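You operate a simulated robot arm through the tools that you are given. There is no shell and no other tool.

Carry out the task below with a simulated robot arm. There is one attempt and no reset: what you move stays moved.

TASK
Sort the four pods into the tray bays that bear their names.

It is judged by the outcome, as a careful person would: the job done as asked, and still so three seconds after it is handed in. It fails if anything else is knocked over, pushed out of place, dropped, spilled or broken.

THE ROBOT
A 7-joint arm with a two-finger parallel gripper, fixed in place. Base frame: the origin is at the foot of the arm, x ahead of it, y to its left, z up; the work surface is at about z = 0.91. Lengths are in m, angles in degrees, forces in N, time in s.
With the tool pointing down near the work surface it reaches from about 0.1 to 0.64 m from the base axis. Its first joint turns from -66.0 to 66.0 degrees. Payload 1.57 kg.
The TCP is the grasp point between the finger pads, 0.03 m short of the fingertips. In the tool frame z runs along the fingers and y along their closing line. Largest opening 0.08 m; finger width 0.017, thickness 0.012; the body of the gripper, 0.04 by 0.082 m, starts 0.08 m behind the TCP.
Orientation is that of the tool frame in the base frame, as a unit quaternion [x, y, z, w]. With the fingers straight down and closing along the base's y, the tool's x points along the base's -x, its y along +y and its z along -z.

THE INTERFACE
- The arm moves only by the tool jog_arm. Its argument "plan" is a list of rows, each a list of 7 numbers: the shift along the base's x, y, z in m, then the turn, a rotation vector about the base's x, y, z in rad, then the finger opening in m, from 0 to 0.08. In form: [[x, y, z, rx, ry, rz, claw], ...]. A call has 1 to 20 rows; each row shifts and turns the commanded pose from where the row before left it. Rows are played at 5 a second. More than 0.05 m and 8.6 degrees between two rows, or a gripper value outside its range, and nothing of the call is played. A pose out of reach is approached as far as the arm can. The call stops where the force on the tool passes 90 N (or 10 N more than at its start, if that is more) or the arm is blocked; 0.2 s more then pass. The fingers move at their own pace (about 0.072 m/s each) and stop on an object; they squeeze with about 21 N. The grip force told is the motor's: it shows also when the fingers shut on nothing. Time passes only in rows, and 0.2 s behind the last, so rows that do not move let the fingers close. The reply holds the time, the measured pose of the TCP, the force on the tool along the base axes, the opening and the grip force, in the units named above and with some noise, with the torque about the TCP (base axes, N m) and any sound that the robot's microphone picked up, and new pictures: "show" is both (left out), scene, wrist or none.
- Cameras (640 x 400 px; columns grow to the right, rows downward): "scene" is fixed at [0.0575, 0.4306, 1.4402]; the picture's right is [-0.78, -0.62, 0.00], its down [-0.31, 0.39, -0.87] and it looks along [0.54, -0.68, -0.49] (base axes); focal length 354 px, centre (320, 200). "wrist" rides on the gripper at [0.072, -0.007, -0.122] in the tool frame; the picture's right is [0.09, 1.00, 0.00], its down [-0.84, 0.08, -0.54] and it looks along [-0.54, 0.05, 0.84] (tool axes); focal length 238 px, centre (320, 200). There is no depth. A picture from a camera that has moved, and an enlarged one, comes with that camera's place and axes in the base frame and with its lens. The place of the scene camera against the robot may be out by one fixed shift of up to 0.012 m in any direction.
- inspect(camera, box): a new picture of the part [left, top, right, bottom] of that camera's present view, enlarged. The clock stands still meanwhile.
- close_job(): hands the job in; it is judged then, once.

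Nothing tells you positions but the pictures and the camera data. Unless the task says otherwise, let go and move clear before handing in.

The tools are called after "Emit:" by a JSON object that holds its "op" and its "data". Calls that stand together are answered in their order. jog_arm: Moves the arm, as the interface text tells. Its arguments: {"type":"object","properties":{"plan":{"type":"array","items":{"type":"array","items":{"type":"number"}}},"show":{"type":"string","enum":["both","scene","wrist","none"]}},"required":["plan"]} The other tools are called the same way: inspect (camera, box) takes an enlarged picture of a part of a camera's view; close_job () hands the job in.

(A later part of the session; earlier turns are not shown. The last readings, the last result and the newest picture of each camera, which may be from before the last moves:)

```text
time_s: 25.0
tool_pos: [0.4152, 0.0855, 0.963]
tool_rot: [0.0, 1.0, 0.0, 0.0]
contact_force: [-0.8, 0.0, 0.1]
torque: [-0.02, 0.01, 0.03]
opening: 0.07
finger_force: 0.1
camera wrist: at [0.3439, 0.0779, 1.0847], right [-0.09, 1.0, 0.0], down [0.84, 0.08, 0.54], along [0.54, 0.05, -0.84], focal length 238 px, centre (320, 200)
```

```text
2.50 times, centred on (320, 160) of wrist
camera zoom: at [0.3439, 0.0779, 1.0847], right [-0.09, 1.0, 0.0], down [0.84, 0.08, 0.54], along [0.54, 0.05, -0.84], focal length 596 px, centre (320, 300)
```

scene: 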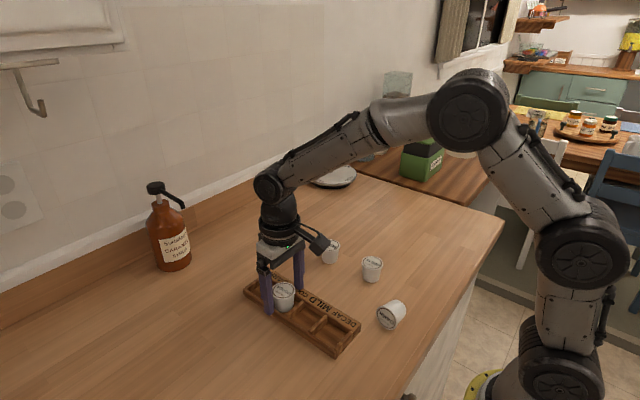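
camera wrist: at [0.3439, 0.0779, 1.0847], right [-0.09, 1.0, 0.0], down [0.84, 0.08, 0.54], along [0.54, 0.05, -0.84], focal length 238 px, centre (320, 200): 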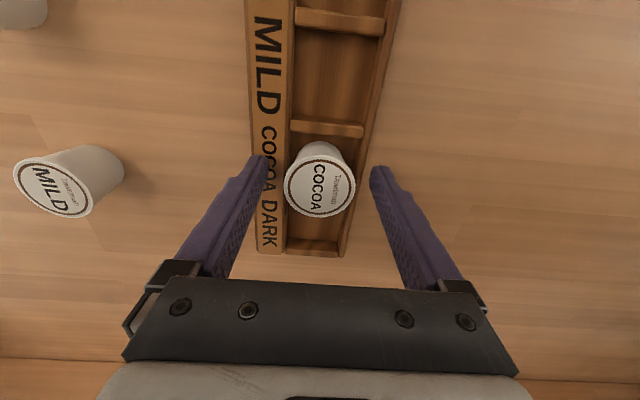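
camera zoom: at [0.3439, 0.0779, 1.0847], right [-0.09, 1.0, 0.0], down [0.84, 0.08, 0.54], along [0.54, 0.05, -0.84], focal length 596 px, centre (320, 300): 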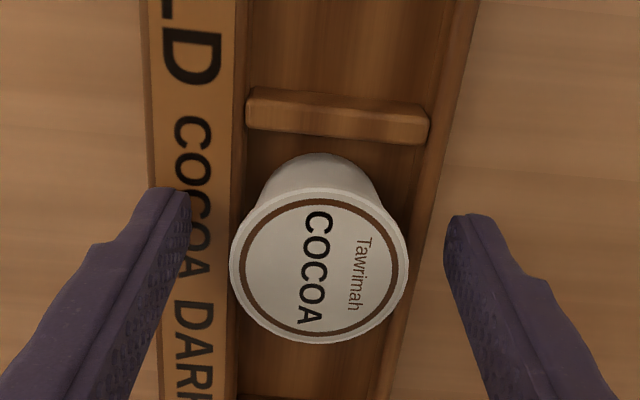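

COCOA stands upright in its bay. Next is MILD, at about (0.437, -0.088): I'll raise straight up, then move over it.

Emit:
{"op": "jog_arm", "data": {"plan": [[0, 0, 0.015, 0, 0, 0, 0.07], [0, 0, 0.03, 0, 0, 0, 0.07], [0, 0, 0.035, 0, 0, 0, 0.08], [0, 0, 0.03, 0, 0, 0, 0.08], [0.004, -0.034, 0, 0, 0, 0, 0.08], [0.004, -0.035, 0, 0, 0, 0, 0.08], [0.004, -0.035, 0, 0, 0, 0, 0.08], [0.005, -0.035, 0, 0, 0, 0, 0.08], [0.005, -0.035, 0, 0, 0, 0, 0.08], [0, 0, 0, 0, 0, 0, 0.08], [0, 0, 0, 0, 0, 0, 0.08]], "show": "both"}}

Emit:
{"op": "inspect", "data": {"camera": "wrist", "box": [270, 90, 370, 152]}}

```text
time_s: 27.4
tool_pos: [0.4383, -0.089, 1.0722]
tool_rot: [0.0, 1.0, 0.0, 0.0]
contact_force: [-0.2, 0.0, 0.0]
torque: [0.01, -0.04, 0.0]
opening: 0.0799
finger_force: 0.2
camera wrist: at [0.3667, -0.0968, 1.195], right [-0.09, 1.0, 0.0], down [0.84, 0.08, 0.54], along [0.54, 0.05, -0.84], focal length 238 px, centre (320, 200)
```

scene: 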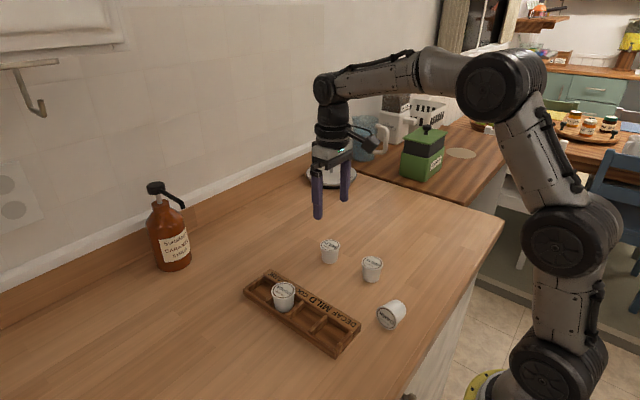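
wrist: 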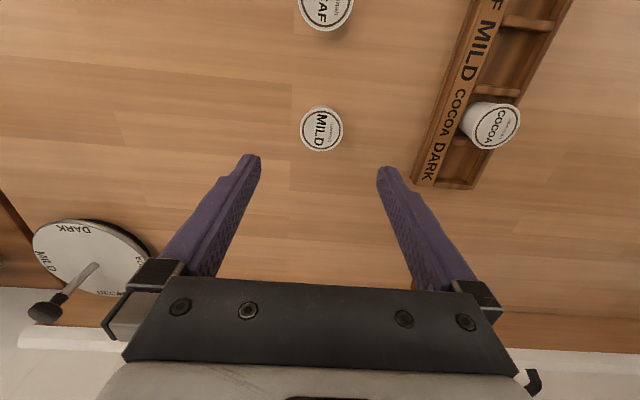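

```text
6.40 times, centred on (320, 121) of wrist
camera zoom: at [0.3667, -0.0968, 1.195], right [-0.09, 1.0, 0.0], down [0.84, 0.08, 0.54], along [0.54, 0.05, -0.84], focal length 1525 px, centre (320, 706)
```

zoom: 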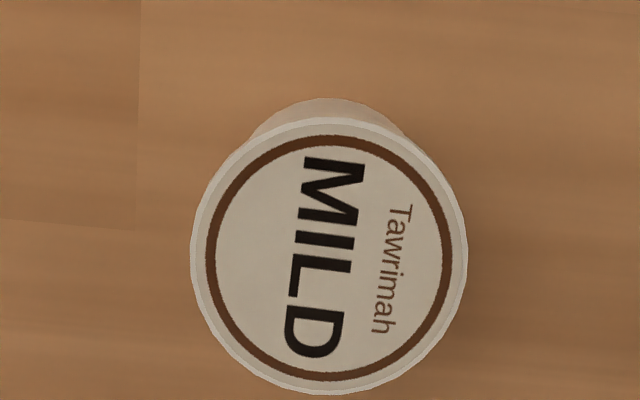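

MILD is centred to within about 1.5 mm. I'll use the same proven grasp depth: descend, close, and lift 6 mm to check.

Emit:
{"op": "jog_arm", "data": {"plan": [[-0.0014, 0.0003, -0.026, 0, 0, 0, 0.08], [0, 0, -0.03, 0, 0, 0, 0.08], [0, 0, -0.03, 0, 0, 0, 0.08], [0, 0, -0.025, 0, 0, 0, 0.08], [0, 0, -0.015, 0, 0, 0, 0.08], [0, 0, 0, 0, 0, 0, 0.08], [0, 0, 0, 0, 0, 0, 0.065], [0, 0, 0, 0, 0, 0, 0.05], [0, 0, 0, 0, 0, 0, 0.04], [0, 0, 0, 0, 0, 0, 0.03], [0, 0, 0, 0, 0, 0, 0.02], [0, 0, 0, 0, 0, 0, 0.02], [0, 0, 0.003, 0, 0, 0, 0.02], [0, 0, 0.003, 0, 0, 0, 0.02], [0, 0, 0, 0, 0, 0, 0.02]], "show": "both"}}

Emit:
{"op": "inspect", "data": {"camera": "wrist", "box": [260, 135, 380, 240]}}

```text
time_s: 30.6
tool_pos: [0.4363, -0.0879, 0.9537]
tool_rot: [0.0, 1.0, 0.0, 0.0]
contact_force: [0.4, 0.7, -0.1]
torque: [-0.01, -0.01, 0.0]
opening: 0.0427
finger_force: 21.2
camera wrist: at [0.3648, -0.0953, 1.0747], right [-0.09, 1.0, 0.0], down [0.84, 0.08, 0.54], along [0.54, 0.05, -0.84], focal length 238 px, centre (320, 200)
```

scene: 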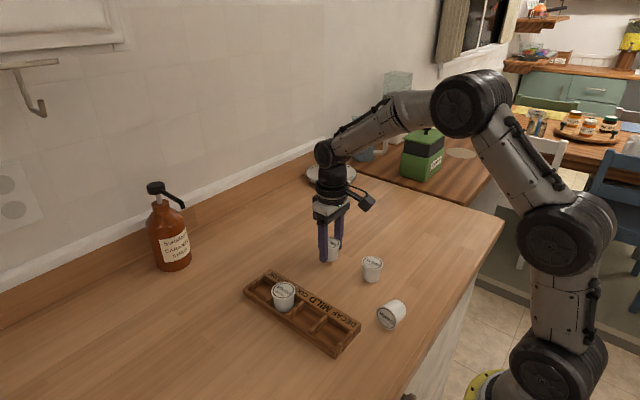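
wrist: 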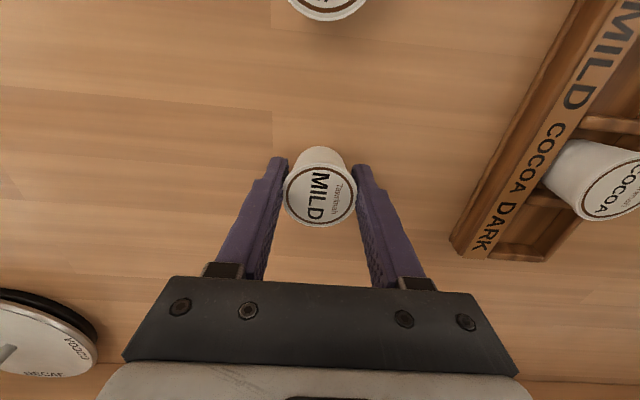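

```text
3.81 times, centred on (320, 188) of wrist
camera zoom: at [0.3648, -0.0953, 1.0747], right [-0.09, 1.0, 0.0], down [0.84, 0.08, 0.54], along [0.54, 0.05, -0.84], focal length 908 px, centre (320, 248)
```

zoom: 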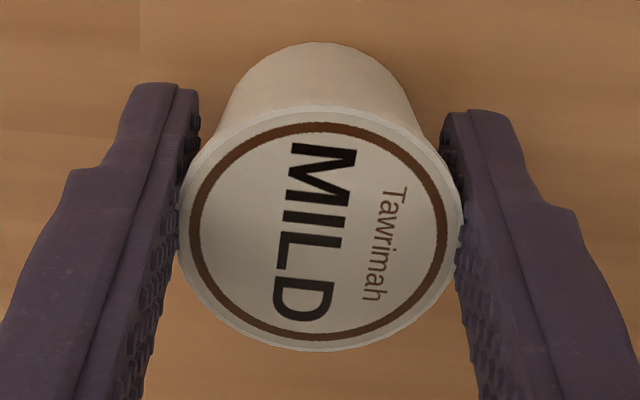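

MILD looks held, though the lid sits slightly differently than COCOA did. I'll wait a second at this height to see whether it creeps.

Emit:
{"op": "jog_arm", "data": {"plan": [[0, 0, 0, 0, 0, 0, 0.02], [0, 0, 0, 0, 0, 0, 0.02], [0, 0, 0, 0, 0, 0, 0.02], [0, 0, 0, 0, 0, 0, 0.02], [0, 0, 0.002, 0, 0, 0, 0.02], [0, 0, 0, 0, 0, 0, 0.02]], "show": "none"}}

Emit:
{"op": "inspect", "data": {"camera": "wrist", "box": [260, 135, 380, 240]}}

Emit:
{"op": "inspect", "data": {"camera": "scene", "box": [300, 200, 380, 275]}}

```text
time_s: 32.0
tool_pos: [0.4365, -0.0874, 0.9574]
tool_rot: [-0.001, 1.0, 0.0, 0.0]
contact_force: [0.7, 0.3, 0.0]
torque: [-0.03, -0.03, 0.0]
opening: 0.0429
finger_force: 21.7
```

```text
3.81 times, centred on (320, 188) of wrist
camera zoom: at [0.3646, -0.0955, 1.0767], right [-0.09, 1.0, 0.0], down [0.84, 0.08, 0.54], along [0.54, 0.05, -0.84], focal length 908 px, centre (320, 248)
```

zoom: 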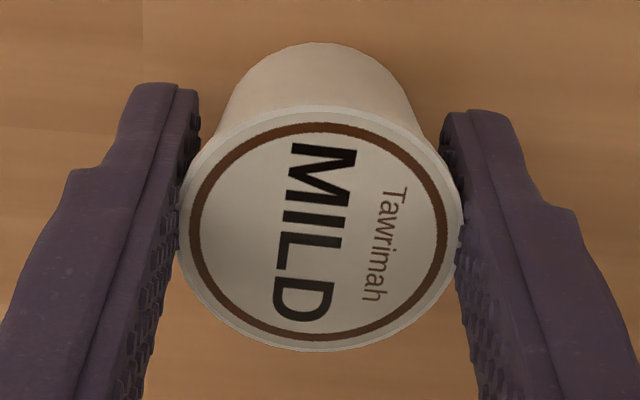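

```text
5.33 times, centred on (340, 238) of scene
camera zoom: at [0.0575, 0.4306, 1.4402], right [-0.78, -0.62, 0.0], down [-0.31, 0.39, -0.87], along [0.54, -0.68, -0.49], focal length 1888 px, centre (213, 0)
```

zoom: 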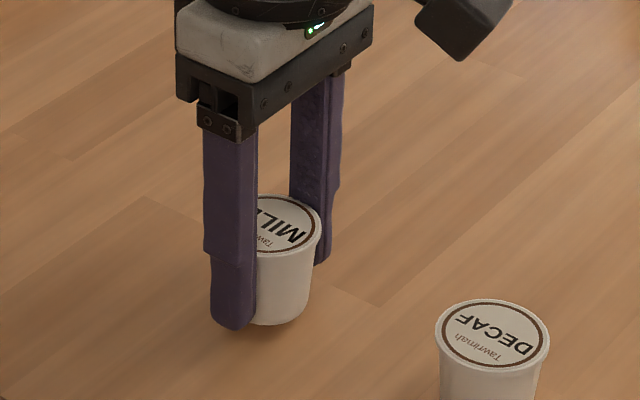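

It is stable. I'll lift slowly, then carry MILD on a low path clear of the DECAF pod, to just short of its bay, checking as I go.

Emit:
{"op": "jog_arm", "data": {"plan": [[0, 0, 0.006, 0, 0, 0, 0.02], [0, 0, 0.009, 0, 0, 0, 0.02], [0, 0, 0.01, 0, 0, 0, 0.02], [0, 0, 0.009, 0, 0, 0, 0.02], [-0.004, 0.006, 0.004, 0, 0, 0, 0.02], [-0.008, 0.011, 0, 0, 0, 0, 0.02], [-0.009, 0.012, 0, 0, 0, 0, 0.02], [-0.01, 0.012, 0, 0, 0, 0, 0.02], [-0.01, 0.012, 0, 0, 0, 0, 0.02], [-0.01, 0.012, 0, 0, 0, 0, 0.02], [-0.01, 0.012, 0, 0, 0, 0, 0.02], [-0.008, 0.01, 0, 0, 0, 0, 0.02], [-0.006, 0.006, 0, 0, 0, 0, 0.02], [0, 0, 0, 0, 0, 0, 0.02]], "show": "both"}}

Emit:
{"op": "inspect", "data": {"camera": "wrist", "box": [260, 135, 380, 240]}}

```text
time_s: 35.0
tool_pos: [0.3595, 0.006, 0.9917]
tool_rot: [-0.001, 1.0, 0.001, -0.001]
contact_force: [0.0, -0.4, -0.3]
torque: [0.0, -0.01, 0.02]
opening: 0.043
finger_force: 21.0
camera wrist: at [0.289, -0.0022, 1.1142], right [-0.09, 1.0, 0.0], down [0.84, 0.08, 0.54], along [0.54, 0.05, -0.84], focal length 238 px, centre (320, 200)
```

scene: 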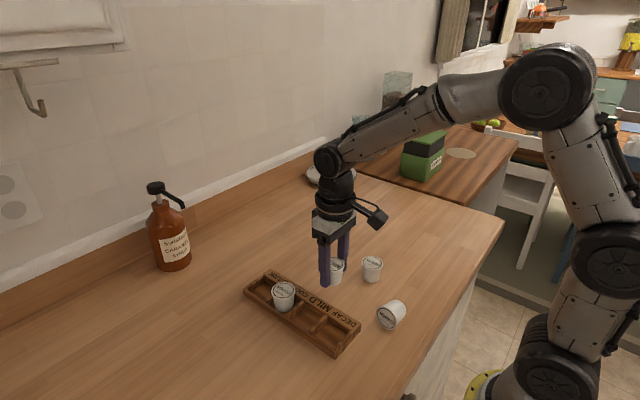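
wrist: 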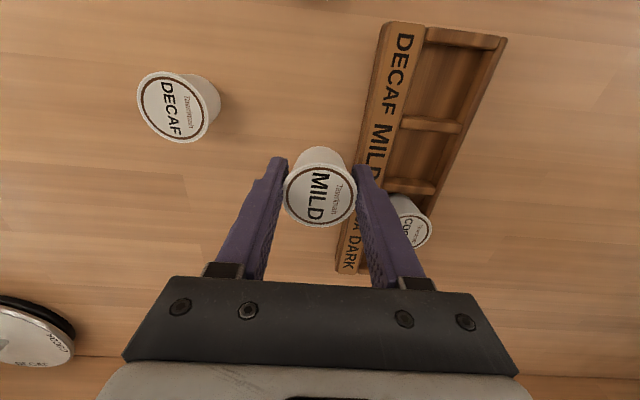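

```text
3.81 times, centred on (320, 188) of wrist
camera zoom: at [0.289, -0.0022, 1.1142], right [-0.09, 1.0, 0.0], down [0.84, 0.08, 0.54], along [0.54, 0.05, -0.84], focal length 908 px, centre (320, 248)
```

zoom: 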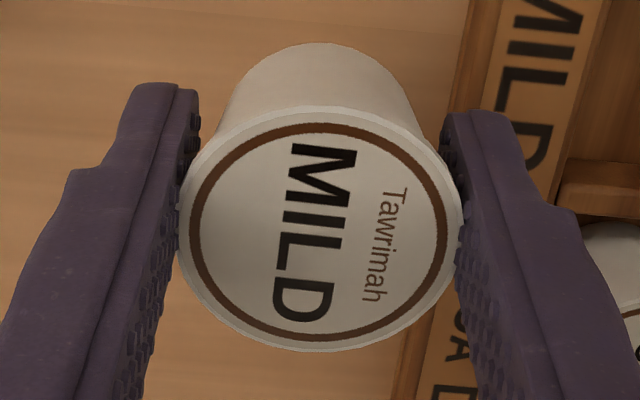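

Still steady. A quick zoom at the tray will fix the MILD and DECAF bay positions.

Emit:
{"op": "inspect", "data": {"camera": "wrist", "box": [350, 15, 520, 205]}}

```text
2.11 times, centred on (435, 110) of wrist
camera zoom: at [0.289, -0.0022, 1.1142], right [-0.09, 1.0, 0.0], down [0.84, 0.08, 0.54], along [0.54, 0.05, -0.84], focal length 502 px, centre (78, 390)
```

zoom: 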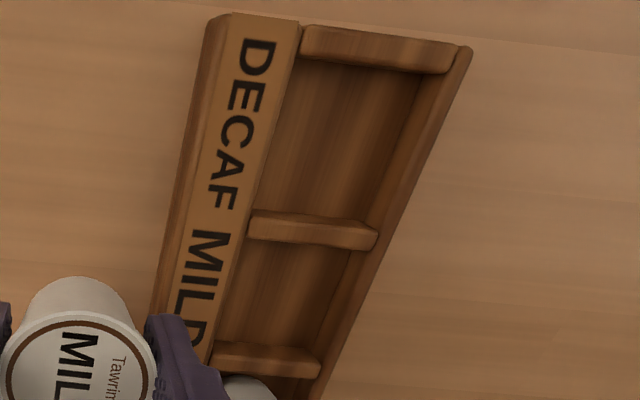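

MILD's bay spans x≈0.337–0.382, so its centre is about 0.360 and I'm already aligned in x. I'll move across in y to 0.086.

Emit:
{"op": "jog_arm", "data": {"plan": [[0, 0.007, 0, 0, 0, 0, 0.02], [0, 0.01, 0, 0, 0, 0, 0.02], [0, 0.011, 0, 0, 0, 0, 0.02], [0, 0.011, 0, 0, 0, 0, 0.02], [0, 0.011, 0, 0, 0, 0, 0.02], [0, 0.011, 0, 0, 0, 0, 0.02], [0, 0.01, 0, 0, 0, 0, 0.02], [0.0005, 0.0095, 0, 0, 0, 0, 0.02], [0, 0, 0, 0, 0, 0, 0.02], [0, 0, 0, 0, 0, 0, 0.02]], "show": "both"}}

Emit:
{"op": "inspect", "data": {"camera": "wrist", "box": [230, 80, 410, 240]}}

Emit:
{"op": "inspect", "data": {"camera": "scene", "box": [245, 250, 345, 335]}}

```text
time_s: 37.2
tool_pos: [0.3628, 0.0859, 0.9925]
tool_rot: [0.0, 1.0, 0.0, 0.0]
contact_force: [0.4, 0.4, 0.7]
torque: [-0.02, 0.01, 0.0]
opening: 0.0429
finger_force: 20.8
camera wrist: at [0.2901, 0.0785, 1.1148], right [-0.09, 1.0, 0.0], down [0.84, 0.08, 0.54], along [0.54, 0.05, -0.84], focal length 238 px, centre (320, 200)
```

scene: 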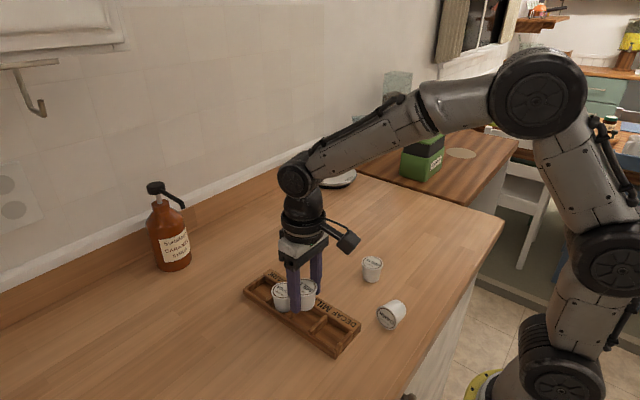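
wrist: 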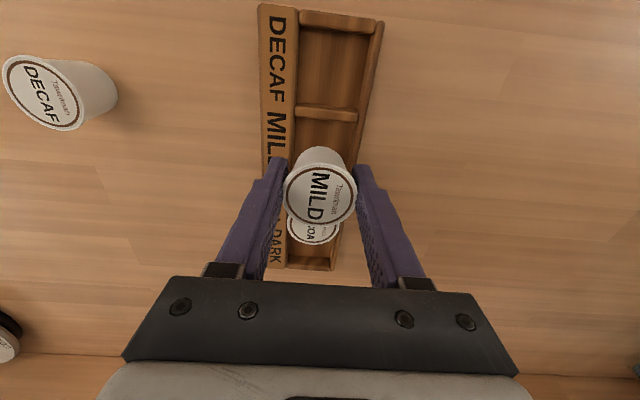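

```text
2.50 times, centred on (320, 160) of wrist
camera zoom: at [0.2901, 0.0785, 1.1148], right [-0.09, 1.0, 0.0], down [0.84, 0.08, 0.54], along [0.54, 0.05, -0.84], focal length 596 px, centre (320, 300)
```

zoom: 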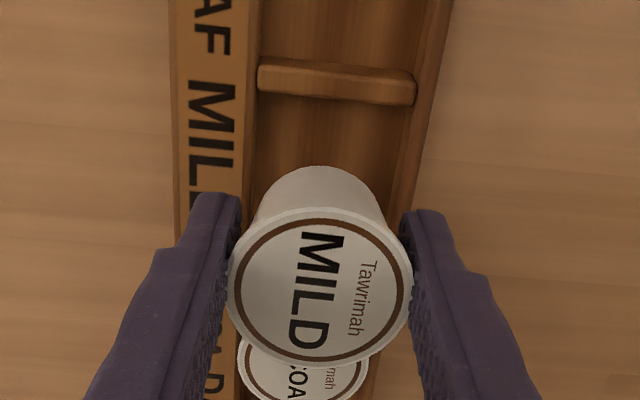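

```text
4.71 times, centred on (295, 292) of scene
camera zoom: at [0.0575, 0.4306, 1.4402], right [-0.78, -0.62, 0.0], down [-0.31, 0.39, -0.87], along [0.54, -0.68, -0.49], focal length 1666 px, centre (438, -235)
```

zoom: 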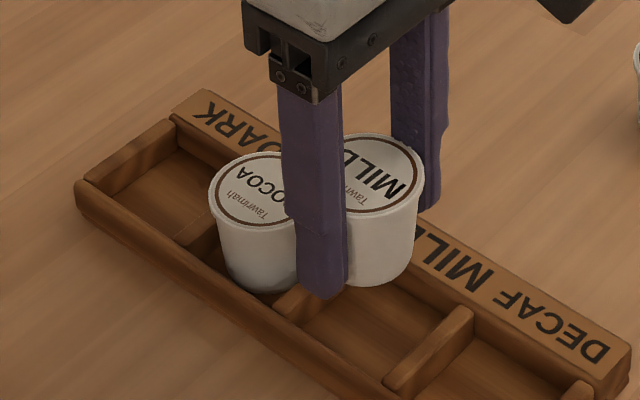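

MILD is over its bay. I'll nudge 1.5 mm in x and lower to just above the tray rim (TCP≈0.964).

Emit:
{"op": "jog_arm", "data": {"plan": [[-0.0015, 0, -0.005, 0, 0, 0, 0.02], [0, 0, -0.007, 0, 0, 0, 0.02], [0, 0, -0.007, 0, 0, 0, 0.02], [0, 0, -0.005, 0, 0, 0, 0.02], [0, 0, -0.003, 0, 0, 0, 0.02], [0, 0, -0.0015, 0, 0, 0, 0.02], [0, 0, 0, 0, 0, 0, 0.02]], "show": "none"}}

Emit:
{"op": "inspect", "data": {"camera": "scene", "box": [255, 270, 325, 325]}}

Emit:
{"op": "inspect", "data": {"camera": "wrist", "box": [230, 80, 410, 240]}}

```text
time_s: 38.8
tool_pos: [0.3602, 0.0859, 0.9656]
tool_rot: [0.0, 1.0, -0.001, 0.0]
contact_force: [-0.3, 0.2, 0.2]
torque: [0.0, -0.01, 0.0]
opening: 0.0425
finger_force: 21.7
```

```text
7.27 times, centred on (290, 298) of scene
camera zoom: at [0.0575, 0.4306, 1.4402], right [-0.78, -0.62, 0.0], down [-0.31, 0.39, -0.87], along [0.54, -0.68, -0.49], focal length 2575 px, centre (538, -509)
```

zoom: 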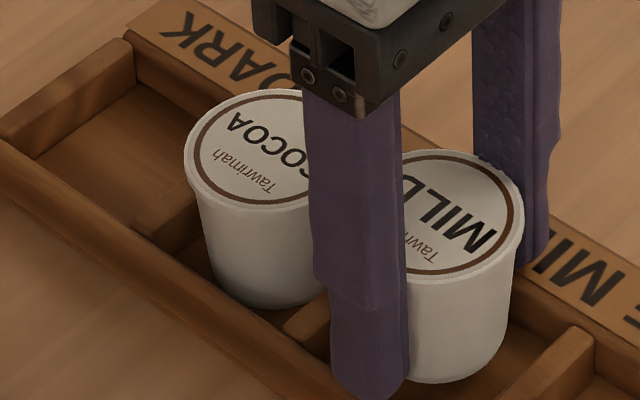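

```text
2.50 times, centred on (320, 160) of wrist
camera zoom: at [0.2888, 0.0778, 1.0856], right [-0.09, 1.0, 0.0], down [0.84, 0.08, 0.54], along [0.54, 0.05, -0.84], focal length 596 px, centre (320, 300)
```

zoom: 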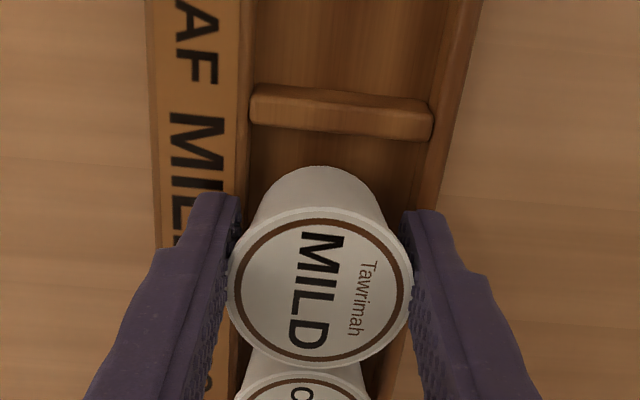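

MILD is inside its bay's walls and centred. I'll lower one more millimetre and release.

Emit:
{"op": "jog_arm", "data": {"plan": [[0, 0, -0.0012, 0, 0, 0, 0.02], [0, 0, 0, 0, 0, 0, 0.02], [0, 0, 0, 0, 0, 0, 0.047], [0, 0, 0, 0, 0, 0, 0.055], [0, 0, 0, 0, 0, 0, 0.065], [0, 0, 0, 0, 0, 0, 0.07], [0, 0, 0, 0, 0, 0, 0.07]], "show": "both"}}

Emit:
{"op": "inspect", "data": {"camera": "scene", "box": [255, 260, 335, 325]}}

```text
time_s: 40.4
tool_pos: [0.3594, 0.084, 0.9626]
tool_rot: [0.0, 1.0, 0.0, 0.0]
contact_force: [0.0, 0.3, 0.7]
torque: [0.0, 0.0, 0.02]
opening: 0.0699
finger_force: 0.1
camera wrist: at [0.2886, 0.0778, 1.0845], right [-0.09, 1.0, 0.0], down [0.84, 0.08, 0.54], along [0.54, 0.05, -0.84], focal length 238 px, centre (320, 200)
```

scene: 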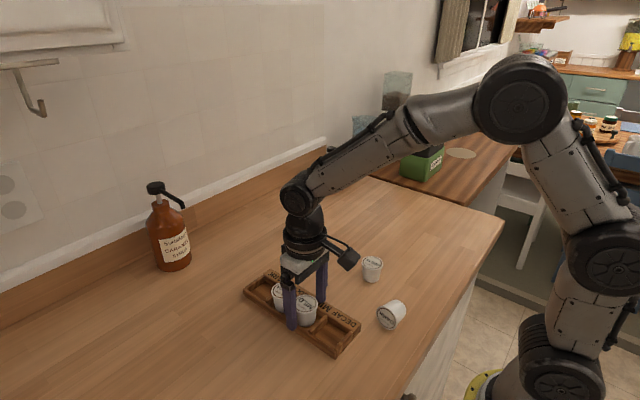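
wrist: 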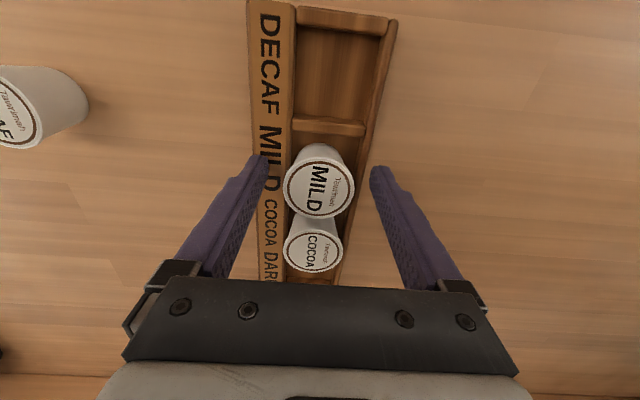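

```text
6.15 times, centred on (295, 292) of scene
camera zoom: at [0.0575, 0.4306, 1.4402], right [-0.78, -0.62, 0.0], down [-0.31, 0.39, -0.87], along [0.54, -0.68, -0.49], focal length 2179 px, centre (474, -369)
```

zoom: 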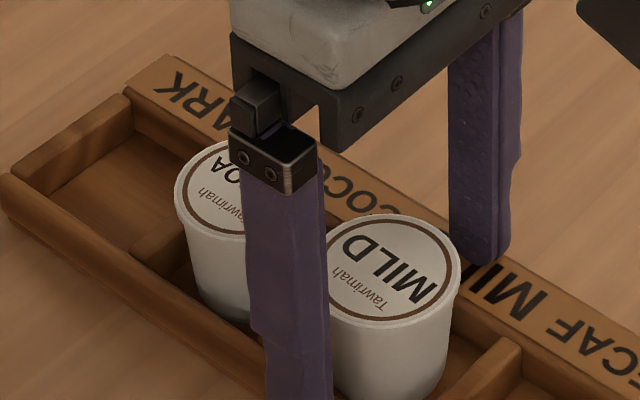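

MILD is seated upright. Next is DECAF, at about (0.334, -0.097).

Emit:
{"op": "jog_arm", "data": {"plan": [[0, 0, 0.015, 0, 0, 0, 0.07], [0, 0, 0.03, 0, 0, 0, 0.07], [0, 0, 0.035, 0, 0, 0, 0.08], [0, 0, 0.03, 0, 0, 0, 0.08], [-0.004, -0.03, 0, 0, 0, 0, 0.08], [-0.005, -0.035, 0, 0, 0, 0, 0.08], [-0.005, -0.035, 0, 0, 0, 0, 0.08], [-0.005, -0.035, 0, 0, 0, 0, 0.08], [-0.005, -0.03, 0, 0, 0, 0, 0.08], [-0.001, -0.0175, 0, 0, 0, 0, 0.08], [0, 0, 0, 0, 0, 0, 0.08], [0, 0, 0, 0, 0, 0, 0.08]], "show": "both"}}

Emit:
{"op": "inspect", "data": {"camera": "wrist", "box": [270, 90, 370, 152]}}

```text
time_s: 43.0
tool_pos: [0.3334, -0.0963, 1.0733]
tool_rot: [0.0, 1.0, 0.0, 0.0]
contact_force: [-0.4, 0.7, -0.4]
torque: [-0.01, 0.02, -0.05]
opening: 0.0804
finger_force: 0.1
camera wrist: at [0.2633, -0.1046, 1.1953], right [-0.09, 1.0, 0.0], down [0.84, 0.08, 0.54], along [0.54, 0.05, -0.84], focal length 238 px, centre (320, 200)
```

scene: 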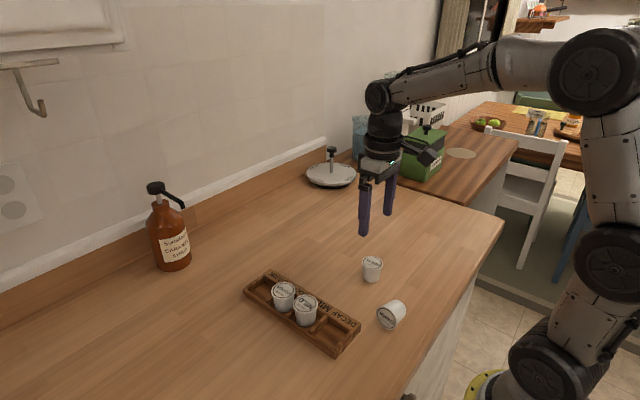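
wrist: 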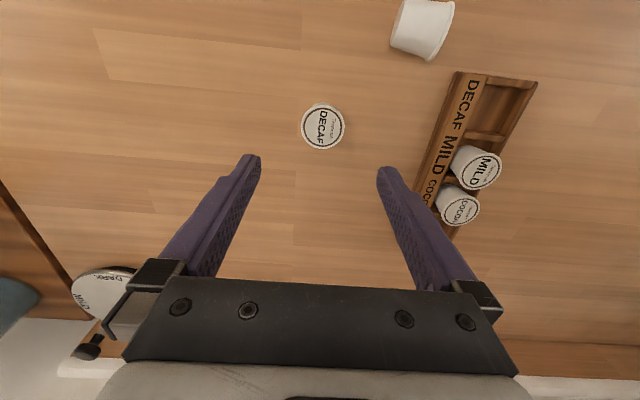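

```text
6.40 times, centred on (320, 121) of wrist
camera zoom: at [0.2633, -0.1046, 1.1953], right [-0.09, 1.0, 0.0], down [0.84, 0.08, 0.54], along [0.54, 0.05, -0.84], focal length 1525 px, centre (320, 706)
```

zoom: 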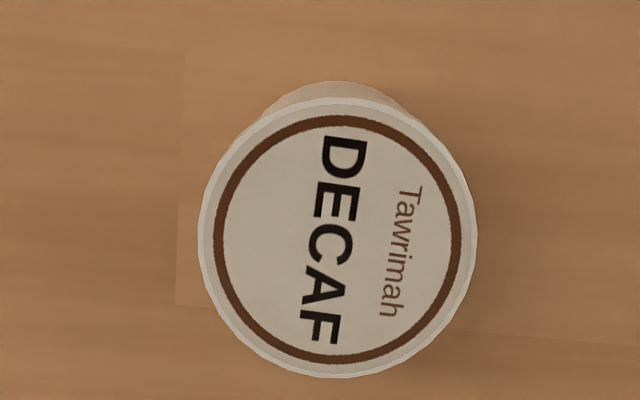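

DECAF is about 4.5 mm nearer the base and 2 mm to the left of the tool axis. I'll correct for that, descend, close and test-lift.

Emit:
{"op": "jog_arm", "data": {"plan": [[-0.0045, 0.002, -0.0265, 0, 0, 0, 0.08], [0, 0, -0.03, 0, 0, 0, 0.08], [0, 0, -0.03, 0, 0, 0, 0.08], [0, 0, -0.025, 0, 0, 0, 0.08], [0, 0, -0.015, 0, 0, 0, 0.08], [0, 0, 0, 0, 0, 0, 0.08], [0, 0, 0, 0, 0, 0, 0.065], [0, 0, 0, 0, 0, 0, 0.05], [0, 0, 0, 0, 0, 0, 0.04], [0, 0, 0, 0, 0, 0, 0.03], [0, 0, 0, 0, 0, 0, 0.02], [0, 0, 0, 0, 0, 0, 0.02], [0, 0, 0.003, 0, 0, 0, 0.02], [0, 0, 0.003, 0, 0, 0, 0.02], [0, 0, 0, 0, 0, 0, 0.02]], "show": "both"}}

Emit:
{"op": "inspect", "data": {"camera": "wrist", "box": [260, 135, 380, 240]}}

```text
time_s: 46.2
tool_pos: [0.3291, -0.094, 0.9532]
tool_rot: [0.001, 1.0, 0.0, 0.0]
contact_force: [-0.1, 0.0, 0.0]
torque: [-0.01, 0.03, 0.04]
opening: 0.0428
finger_force: 21.3
camera wrist: at [0.259, -0.1024, 1.0746], right [-0.09, 1.0, 0.0], down [0.84, 0.08, 0.54], along [0.54, 0.05, -0.84], focal length 238 px, centre (320, 200)
```

scene: 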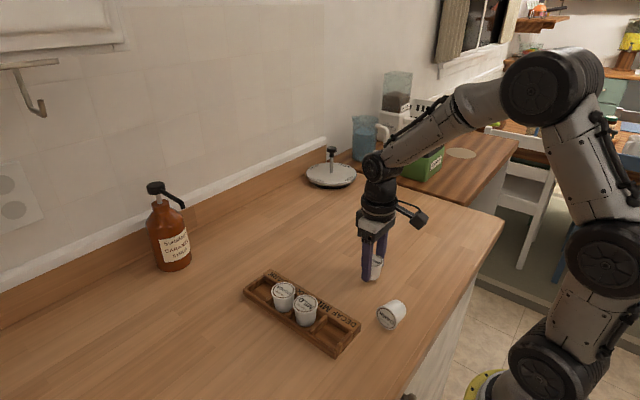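
wrist: 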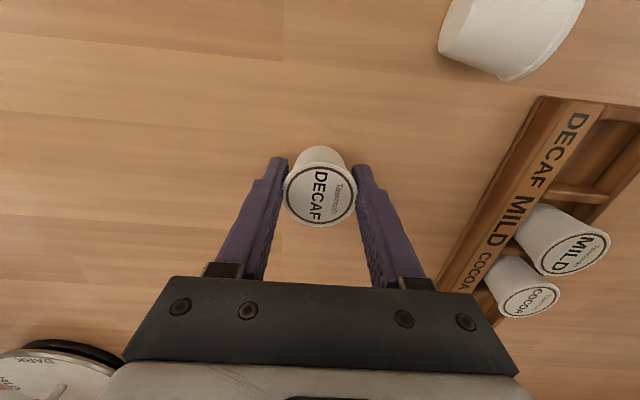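

```text
3.81 times, centred on (320, 188) of wrist
camera zoom: at [0.259, -0.1024, 1.0746], right [-0.09, 1.0, 0.0], down [0.84, 0.08, 0.54], along [0.54, 0.05, -0.84], focal length 908 px, centre (320, 248)
```

zoom: 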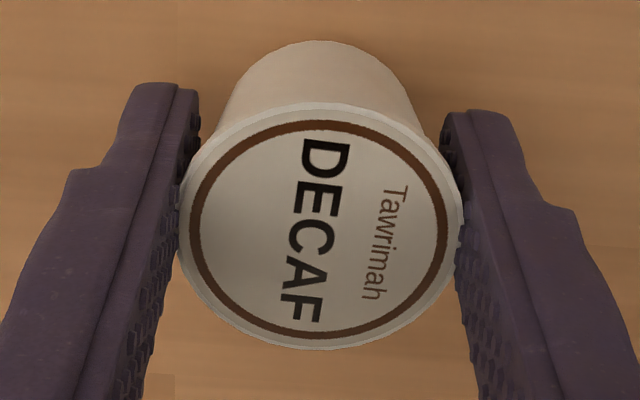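

DECAF is held the same way MILD was. I'll lift and carry it up alongside the tray, staying clear of the fallen DARK pod.

Emit:
{"op": "jog_arm", "data": {"plan": [[0, 0, 0.006, 0, 0, 0, 0.02], [0, 0, 0.01, 0, 0, 0, 0.02], [0, 0, 0.012, 0, 0, 0, 0.02], [0, 0, 0.012, 0, 0, 0, 0.02], [0, 0.004, 0.008, 0, 0, 0, 0.02], [0, 0.009, 0.004, 0, 0, 0, 0.02], [0, 0.012, 0, 0, 0, 0, 0.02], [0, 0.012, 0, 0, 0, 0, 0.02], [0, 0.012, 0, 0, 0, 0, 0.02], [0, 0.012, 0, 0, 0, 0, 0.02], [0, 0.012, 0, 0, 0, 0, 0.02], [0, 0.012, 0, 0, 0, 0, 0.02], [0, 0.01, 0, 0, 0, 0, 0.02], [0, 0.005, 0, 0, 0, 0, 0.02], [0, 0, 0, 0, 0, 0, 0.02]], "show": "both"}}

Emit:
{"op": "inspect", "data": {"camera": "wrist", "box": [350, 0, 550, 160]}}

Emit:
{"op": "inspect", "data": {"camera": "wrist", "box": [260, 135, 380, 240]}}

```text
time_s: 49.4
tool_pos: [0.3305, 0.0054, 1.0056]
tool_rot: [-0.001, 1.0, 0.0, 0.0]
contact_force: [0.5, 0.2, -0.5]
torque: [-0.03, 0.01, -0.02]
opening: 0.0428
finger_force: 20.7
camera wrist: at [0.2591, -0.0028, 1.1267], right [-0.09, 1.0, 0.0], down [0.84, 0.08, 0.54], along [0.54, 0.05, -0.84], focal length 238 px, centre (320, 200)
```

scene: 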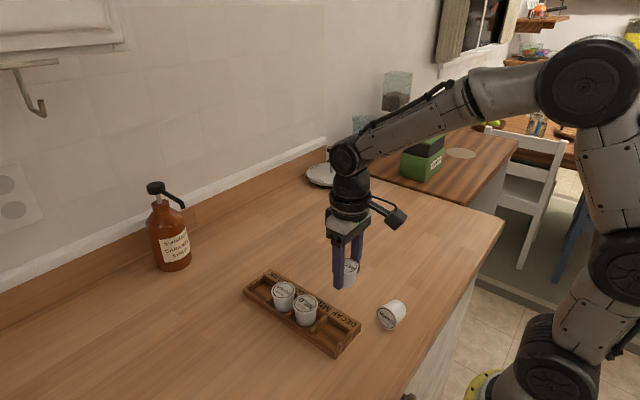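
wrist: 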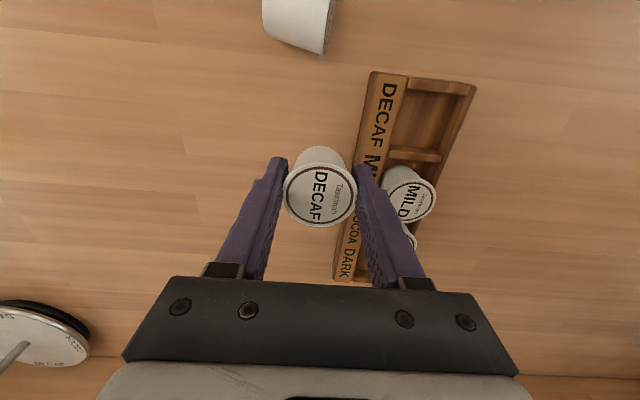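

```text
2.50 times, centred on (450, 80) of wrist
camera zoom: at [0.2591, -0.0028, 1.1267], right [-0.09, 1.0, 0.0], down [0.84, 0.08, 0.54], along [0.54, 0.05, -0.84], focal length 596 px, centre (-5, 500)
```

zoom: 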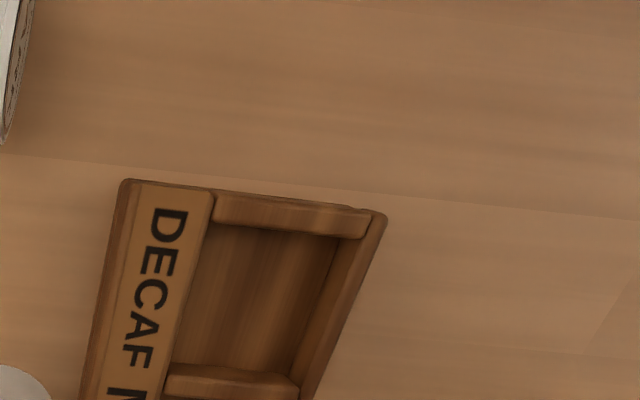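

```text
3.81 times, centred on (320, 188) of wrist
camera zoom: at [0.2591, -0.0028, 1.1267], right [-0.09, 1.0, 0.0], down [0.84, 0.08, 0.54], along [0.54, 0.05, -0.84], focal length 908 px, centre (320, 248)
```

zoom: 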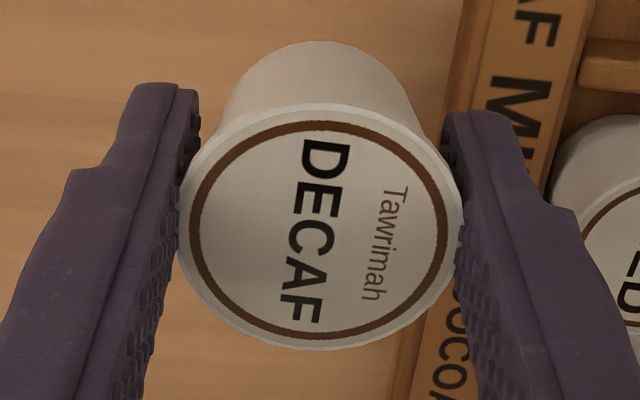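

The DECAF bay centre works out at x≈0.304. I'll shift back in x first to stay clear of MILD, then across in y.

Emit:
{"op": "jog_arm", "data": {"plan": [[-0.005, 0, 0, 0, 0, 0, 0.02], [-0.008, 0.003, 0, 0, 0, 0, 0.02], [-0.008, 0.007, 0, 0, 0, 0, 0.02], [-0.0045, 0.01, 0, 0, 0, 0, 0.02], [0, 0.011, 0, 0, 0, 0, 0.02], [0, 0.012, 0, 0, 0, 0, 0.02], [0, 0.012, 0, 0, 0, 0, 0.02], [0, 0.012, 0, 0, 0, 0, 0.02], [0, 0.009, 0, 0, 0, 0, 0.02], [0, 0.005, 0, 0, 0, 0, 0.02], [0, 0, -0.008, 0, 0, 0, 0.02], [0, 0, -0.006, 0, 0, 0, 0.02], [0, 0, 0, 0, 0, 0, 0.02], [0, 0, 0, 0, 0, 0, 0.02]], "show": "both"}}

Emit:
{"op": "inspect", "data": {"camera": "wrist", "box": [230, 80, 410, 240]}}

Emit:
{"op": "inspect", "data": {"camera": "scene", "box": [265, 270, 365, 355]}}

```text
time_s: 52.4
tool_pos: [0.3052, 0.087, 0.9907]
tool_rot: [0.0, 1.0, -0.001, 0.0]
contact_force: [0.2, -0.5, -0.7]
torque: [0.01, -0.03, 0.02]
opening: 0.0428
finger_force: 21.1
camera wrist: at [0.2335, 0.0788, 1.1121], right [-0.09, 1.0, 0.0], down [0.84, 0.08, 0.54], along [0.54, 0.05, -0.84], focal length 238 px, centre (320, 200)
```

scene: 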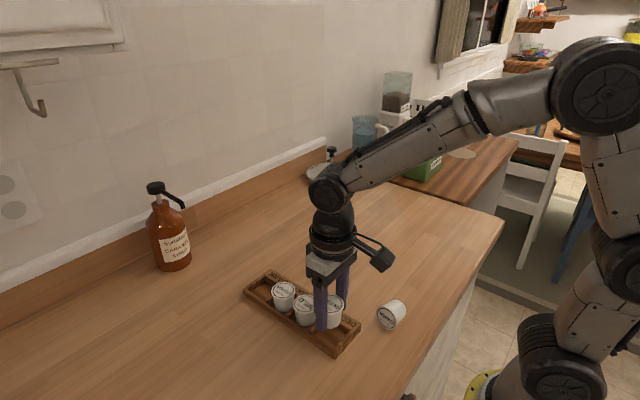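
wrist: 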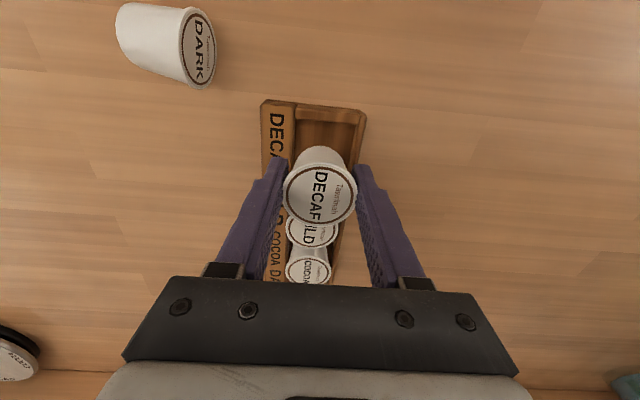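

```text
2.50 times, centred on (320, 160) of wrist
camera zoom: at [0.2335, 0.0788, 1.1121], right [-0.09, 1.0, 0.0], down [0.84, 0.08, 0.54], along [0.54, 0.05, -0.84], focal length 596 px, centre (320, 300)
```

zoom: 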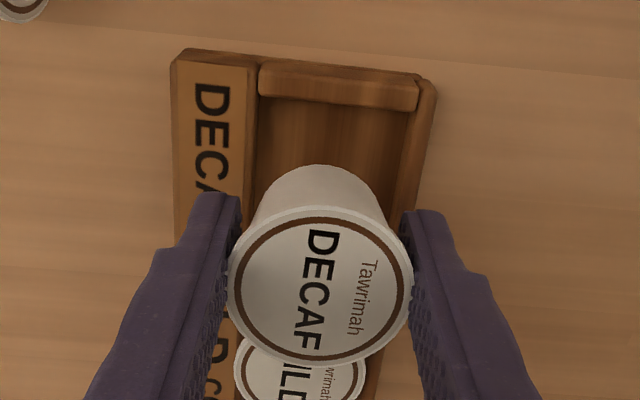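

```text
4.71 times, centred on (315, 312) of scene
camera zoom: at [0.0575, 0.4306, 1.4402], right [-0.78, -0.62, 0.0], down [-0.31, 0.39, -0.87], along [0.54, -0.68, -0.49], focal length 1666 px, centre (344, -329)
```

zoom: 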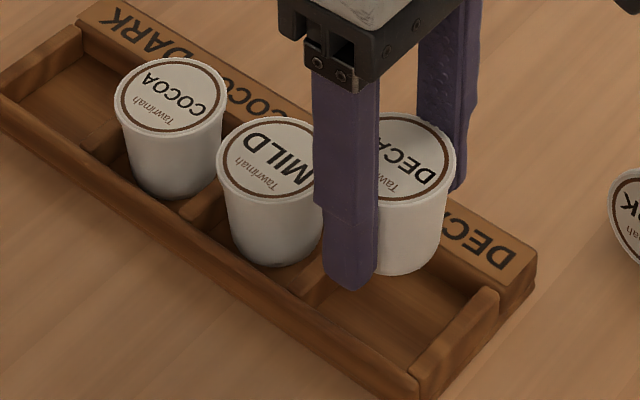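

DECAF is over its bay. I'll lower it to just above the rim and release.

Emit:
{"op": "jog_arm", "data": {"plan": [[-0.0005, -0.0003, -0.006, 0, 0, 0, 0.02], [0, 0, -0.007, 0, 0, 0, 0.02], [0, 0, -0.006, 0, 0, 0, 0.02], [0, 0, -0.004, 0, 0, 0, 0.02], [0, 0, -0.002, 0, 0, 0, 0.02], [0, 0, 0, 0, 0, 0, 0.02]], "show": "none"}}

Emit:
{"op": "inspect", "data": {"camera": "scene", "box": [285, 280, 365, 350]}}

Emit:
{"op": "inspect", "data": {"camera": "wrist", "box": [230, 80, 410, 240]}}

```text
time_s: 53.8
tool_pos: [0.3054, 0.0858, 0.9657]
tool_rot: [0.0, 1.0, 0.0, 0.0]
contact_force: [-0.6, -0.4, 0.7]
torque: [-0.02, -0.01, 0.02]
opening: 0.0428
finger_force: 20.9
```

```text
5.71 times, centred on (325, 315) of scene
camera zoom: at [0.0575, 0.4306, 1.4402], right [-0.78, -0.62, 0.0], down [-0.31, 0.39, -0.87], along [0.54, -0.68, -0.49], focal length 2023 px, centre (291, -457)
```

zoom: 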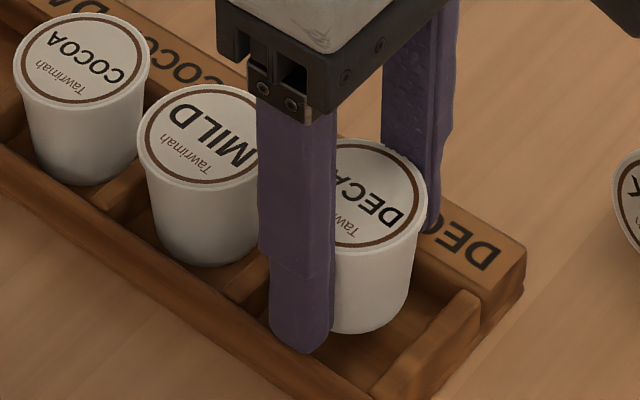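

```text
2.50 times, centred on (320, 160) of wrist
camera zoom: at [0.2331, 0.0781, 1.0873], right [-0.09, 1.0, 0.0], down [0.84, 0.08, 0.54], along [0.54, 0.05, -0.84], focal length 596 px, centre (320, 300)
```

zoom: 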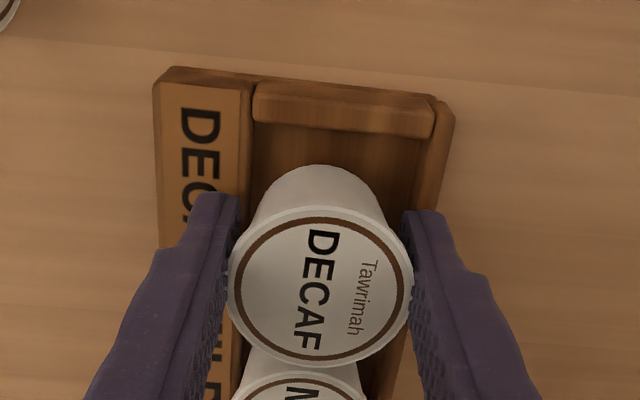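

Emit:
{"op": "jog_arm", "data": {"plan": [[0, 0, -0.0015, 0, 0, 0, 0.02], [0, 0, 0, 0, 0, 0, 0.02], [0, 0, 0, 0, 0, 0, 0.047], [0, 0, 0, 0, 0, 0, 0.055], [0, 0, 0, 0, 0, 0, 0.065], [0, 0, 0, 0, 0, 0, 0.07], [0, 0, 0, 0, 0, 0, 0.07]], "show": "both"}}

Emit:
{"op": "inspect", "data": {"camera": "scene", "box": [265, 270, 415, 355]}}

Emit:
{"op": "inspect", "data": {"camera": "wrist", "box": [90, 0, 250, 100]}}

```text
time_s: 55.4
tool_pos: [0.3052, 0.0851, 0.9634]
tool_rot: [0.0, 1.0, -0.001, -0.001]
contact_force: [0.0, 0.2, -0.3]
torque: [0.02, -0.02, 0.01]
opening: 0.07
finger_force: 0.0
camera wrist: at [0.2331, 0.078, 1.0861], right [-0.09, 1.0, 0.0], down [0.84, 0.08, 0.54], along [0.54, 0.05, -0.84], focal length 238 px, centre (320, 200)
```

scene: 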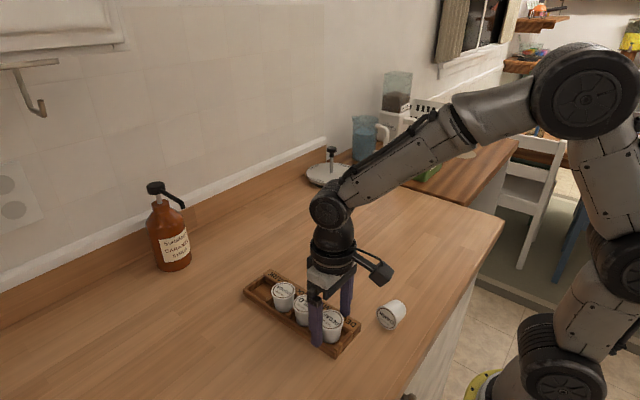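
wrist: 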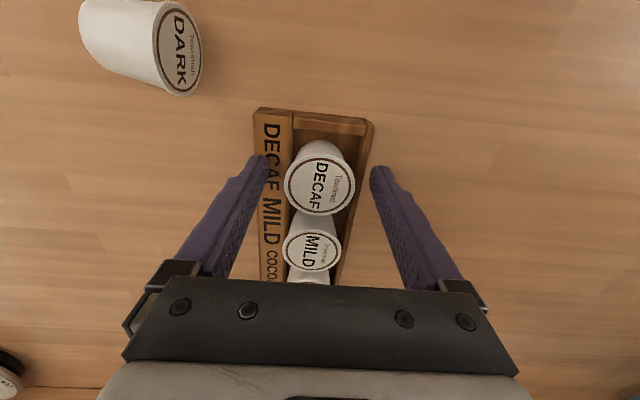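

```text
4.27 times, centred on (340, 312) of scene
camera zoom: at [0.0575, 0.4306, 1.4402], right [-0.78, -0.62, 0.0], down [-0.31, 0.39, -0.87], along [0.54, -0.68, -0.49], focal length 1511 px, centre (235, -280)
```

zoom: 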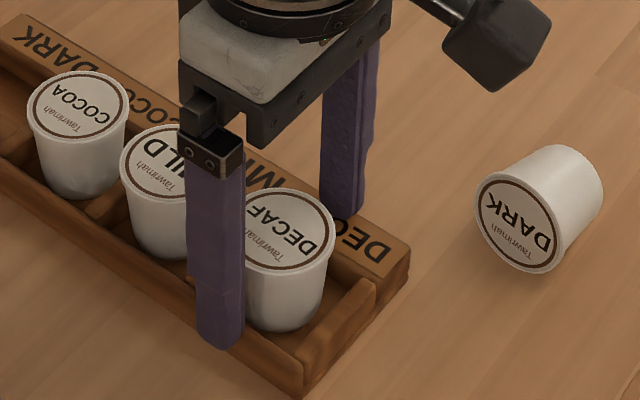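

```text
4.00 times, centred on (170, 50) of wrist
camera zoom: at [0.2331, 0.078, 1.0861], right [-0.09, 1.0, 0.0], down [0.84, 0.08, 0.54], along [0.54, 0.05, -0.84], focal length 953 px, centre (920, 800)
```

zoom: 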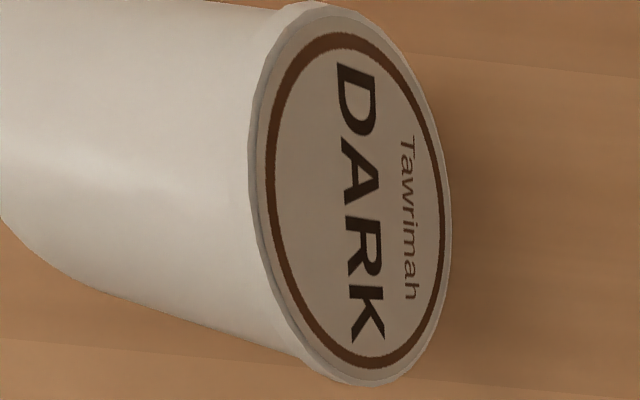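

Three pods are seated: DECAF, MILD and COCOA. Now I'll raise the arm and hover over the fallen DARK pod to measure its axis.

Emit:
{"op": "jog_arm", "data": {"plan": [[0, 0, 0.015, 0, 0, 0, 0.07], [0, 0, 0.03, 0, 0, 0, 0.07], [0, 0, 0.035, 0, 0, 0, 0.08], [0, 0, 0.035, 0, 0, 0, 0.08], [-0.012, -0.02, 0.01, 0, 0, 0, 0.08], [-0.013, -0.02, 0.005, 0, 0, 0, 0.08], [-0.013, -0.02, 0, 0, 0, 0, 0.08], [-0.013, -0.02, 0, 0, 0, 0, 0.08], [-0.013, -0.02, 0, 0, 0, 0, 0.08], [0, 0, 0, 0, 0, 0, 0.08], [0, 0, 0, 0, 0, 0, 0.08]], "show": "both"}}

Emit:
{"op": "inspect", "data": {"camera": "wrist", "box": [260, 80, 380, 160]}}

Emit:
{"op": "inspect", "data": {"camera": "scene", "box": [235, 250, 435, 360]}}

```text
time_s: 57.8
tool_pos: [0.2409, -0.0145, 1.0937]
tool_rot: [0.0, 1.0, 0.0, 0.0]
contact_force: [0.4, -0.2, 0.7]
torque: [0.0, -0.02, -0.03]
opening: 0.0801
finger_force: 0.2
camera wrist: at [0.1691, -0.0212, 1.2151], right [-0.09, 1.0, 0.0], down [0.84, 0.08, 0.54], along [0.54, 0.05, -0.84], focal length 238 px, centre (320, 200)
```

scene: 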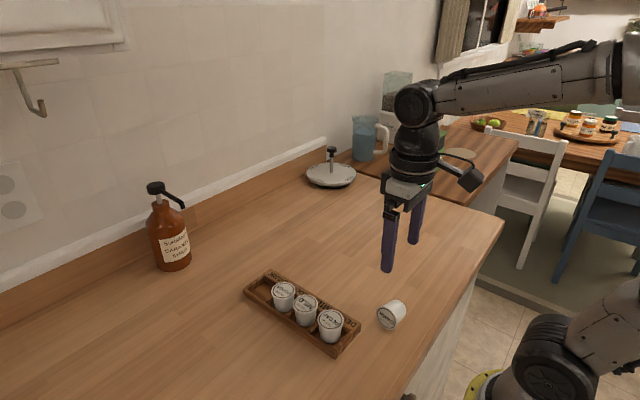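
wrist: 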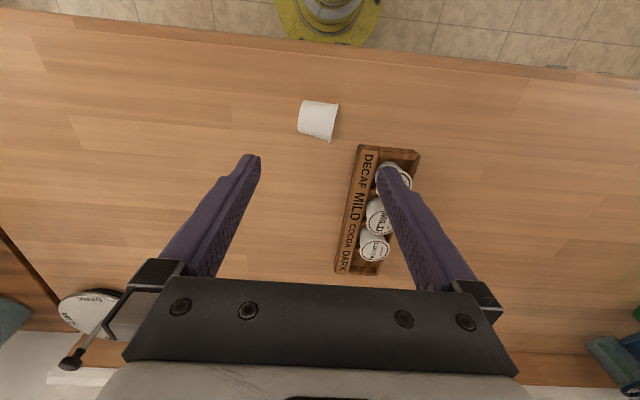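

```text
5.00 times, centred on (320, 120) of wrist
camera zoom: at [0.1691, -0.0212, 1.2151], right [-0.09, 1.0, 0.0], down [0.84, 0.08, 0.54], along [0.54, 0.05, -0.84], focal length 1192 px, centre (320, 600)
```

zoom: 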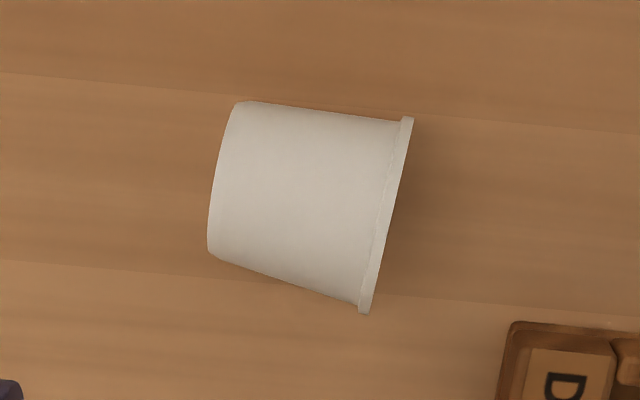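

```text
3.20 times, centred on (335, 305) of scene
camera zoom: at [0.0574, 0.4306, 1.4402], right [-0.78, -0.62, 0.0], down [-0.31, 0.39, -0.87], along [0.54, -0.68, -0.49], focal length 1133 px, centre (272, -136)
```

zoom: 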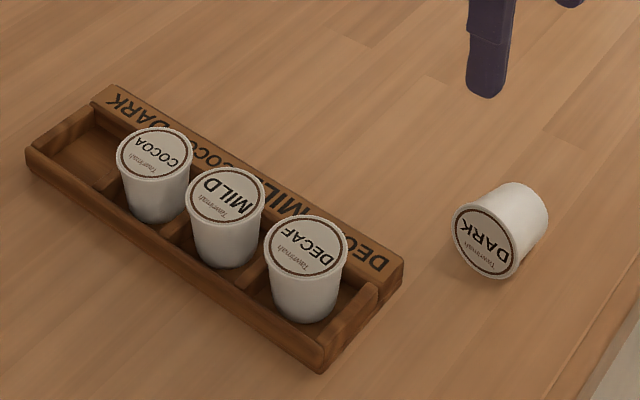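

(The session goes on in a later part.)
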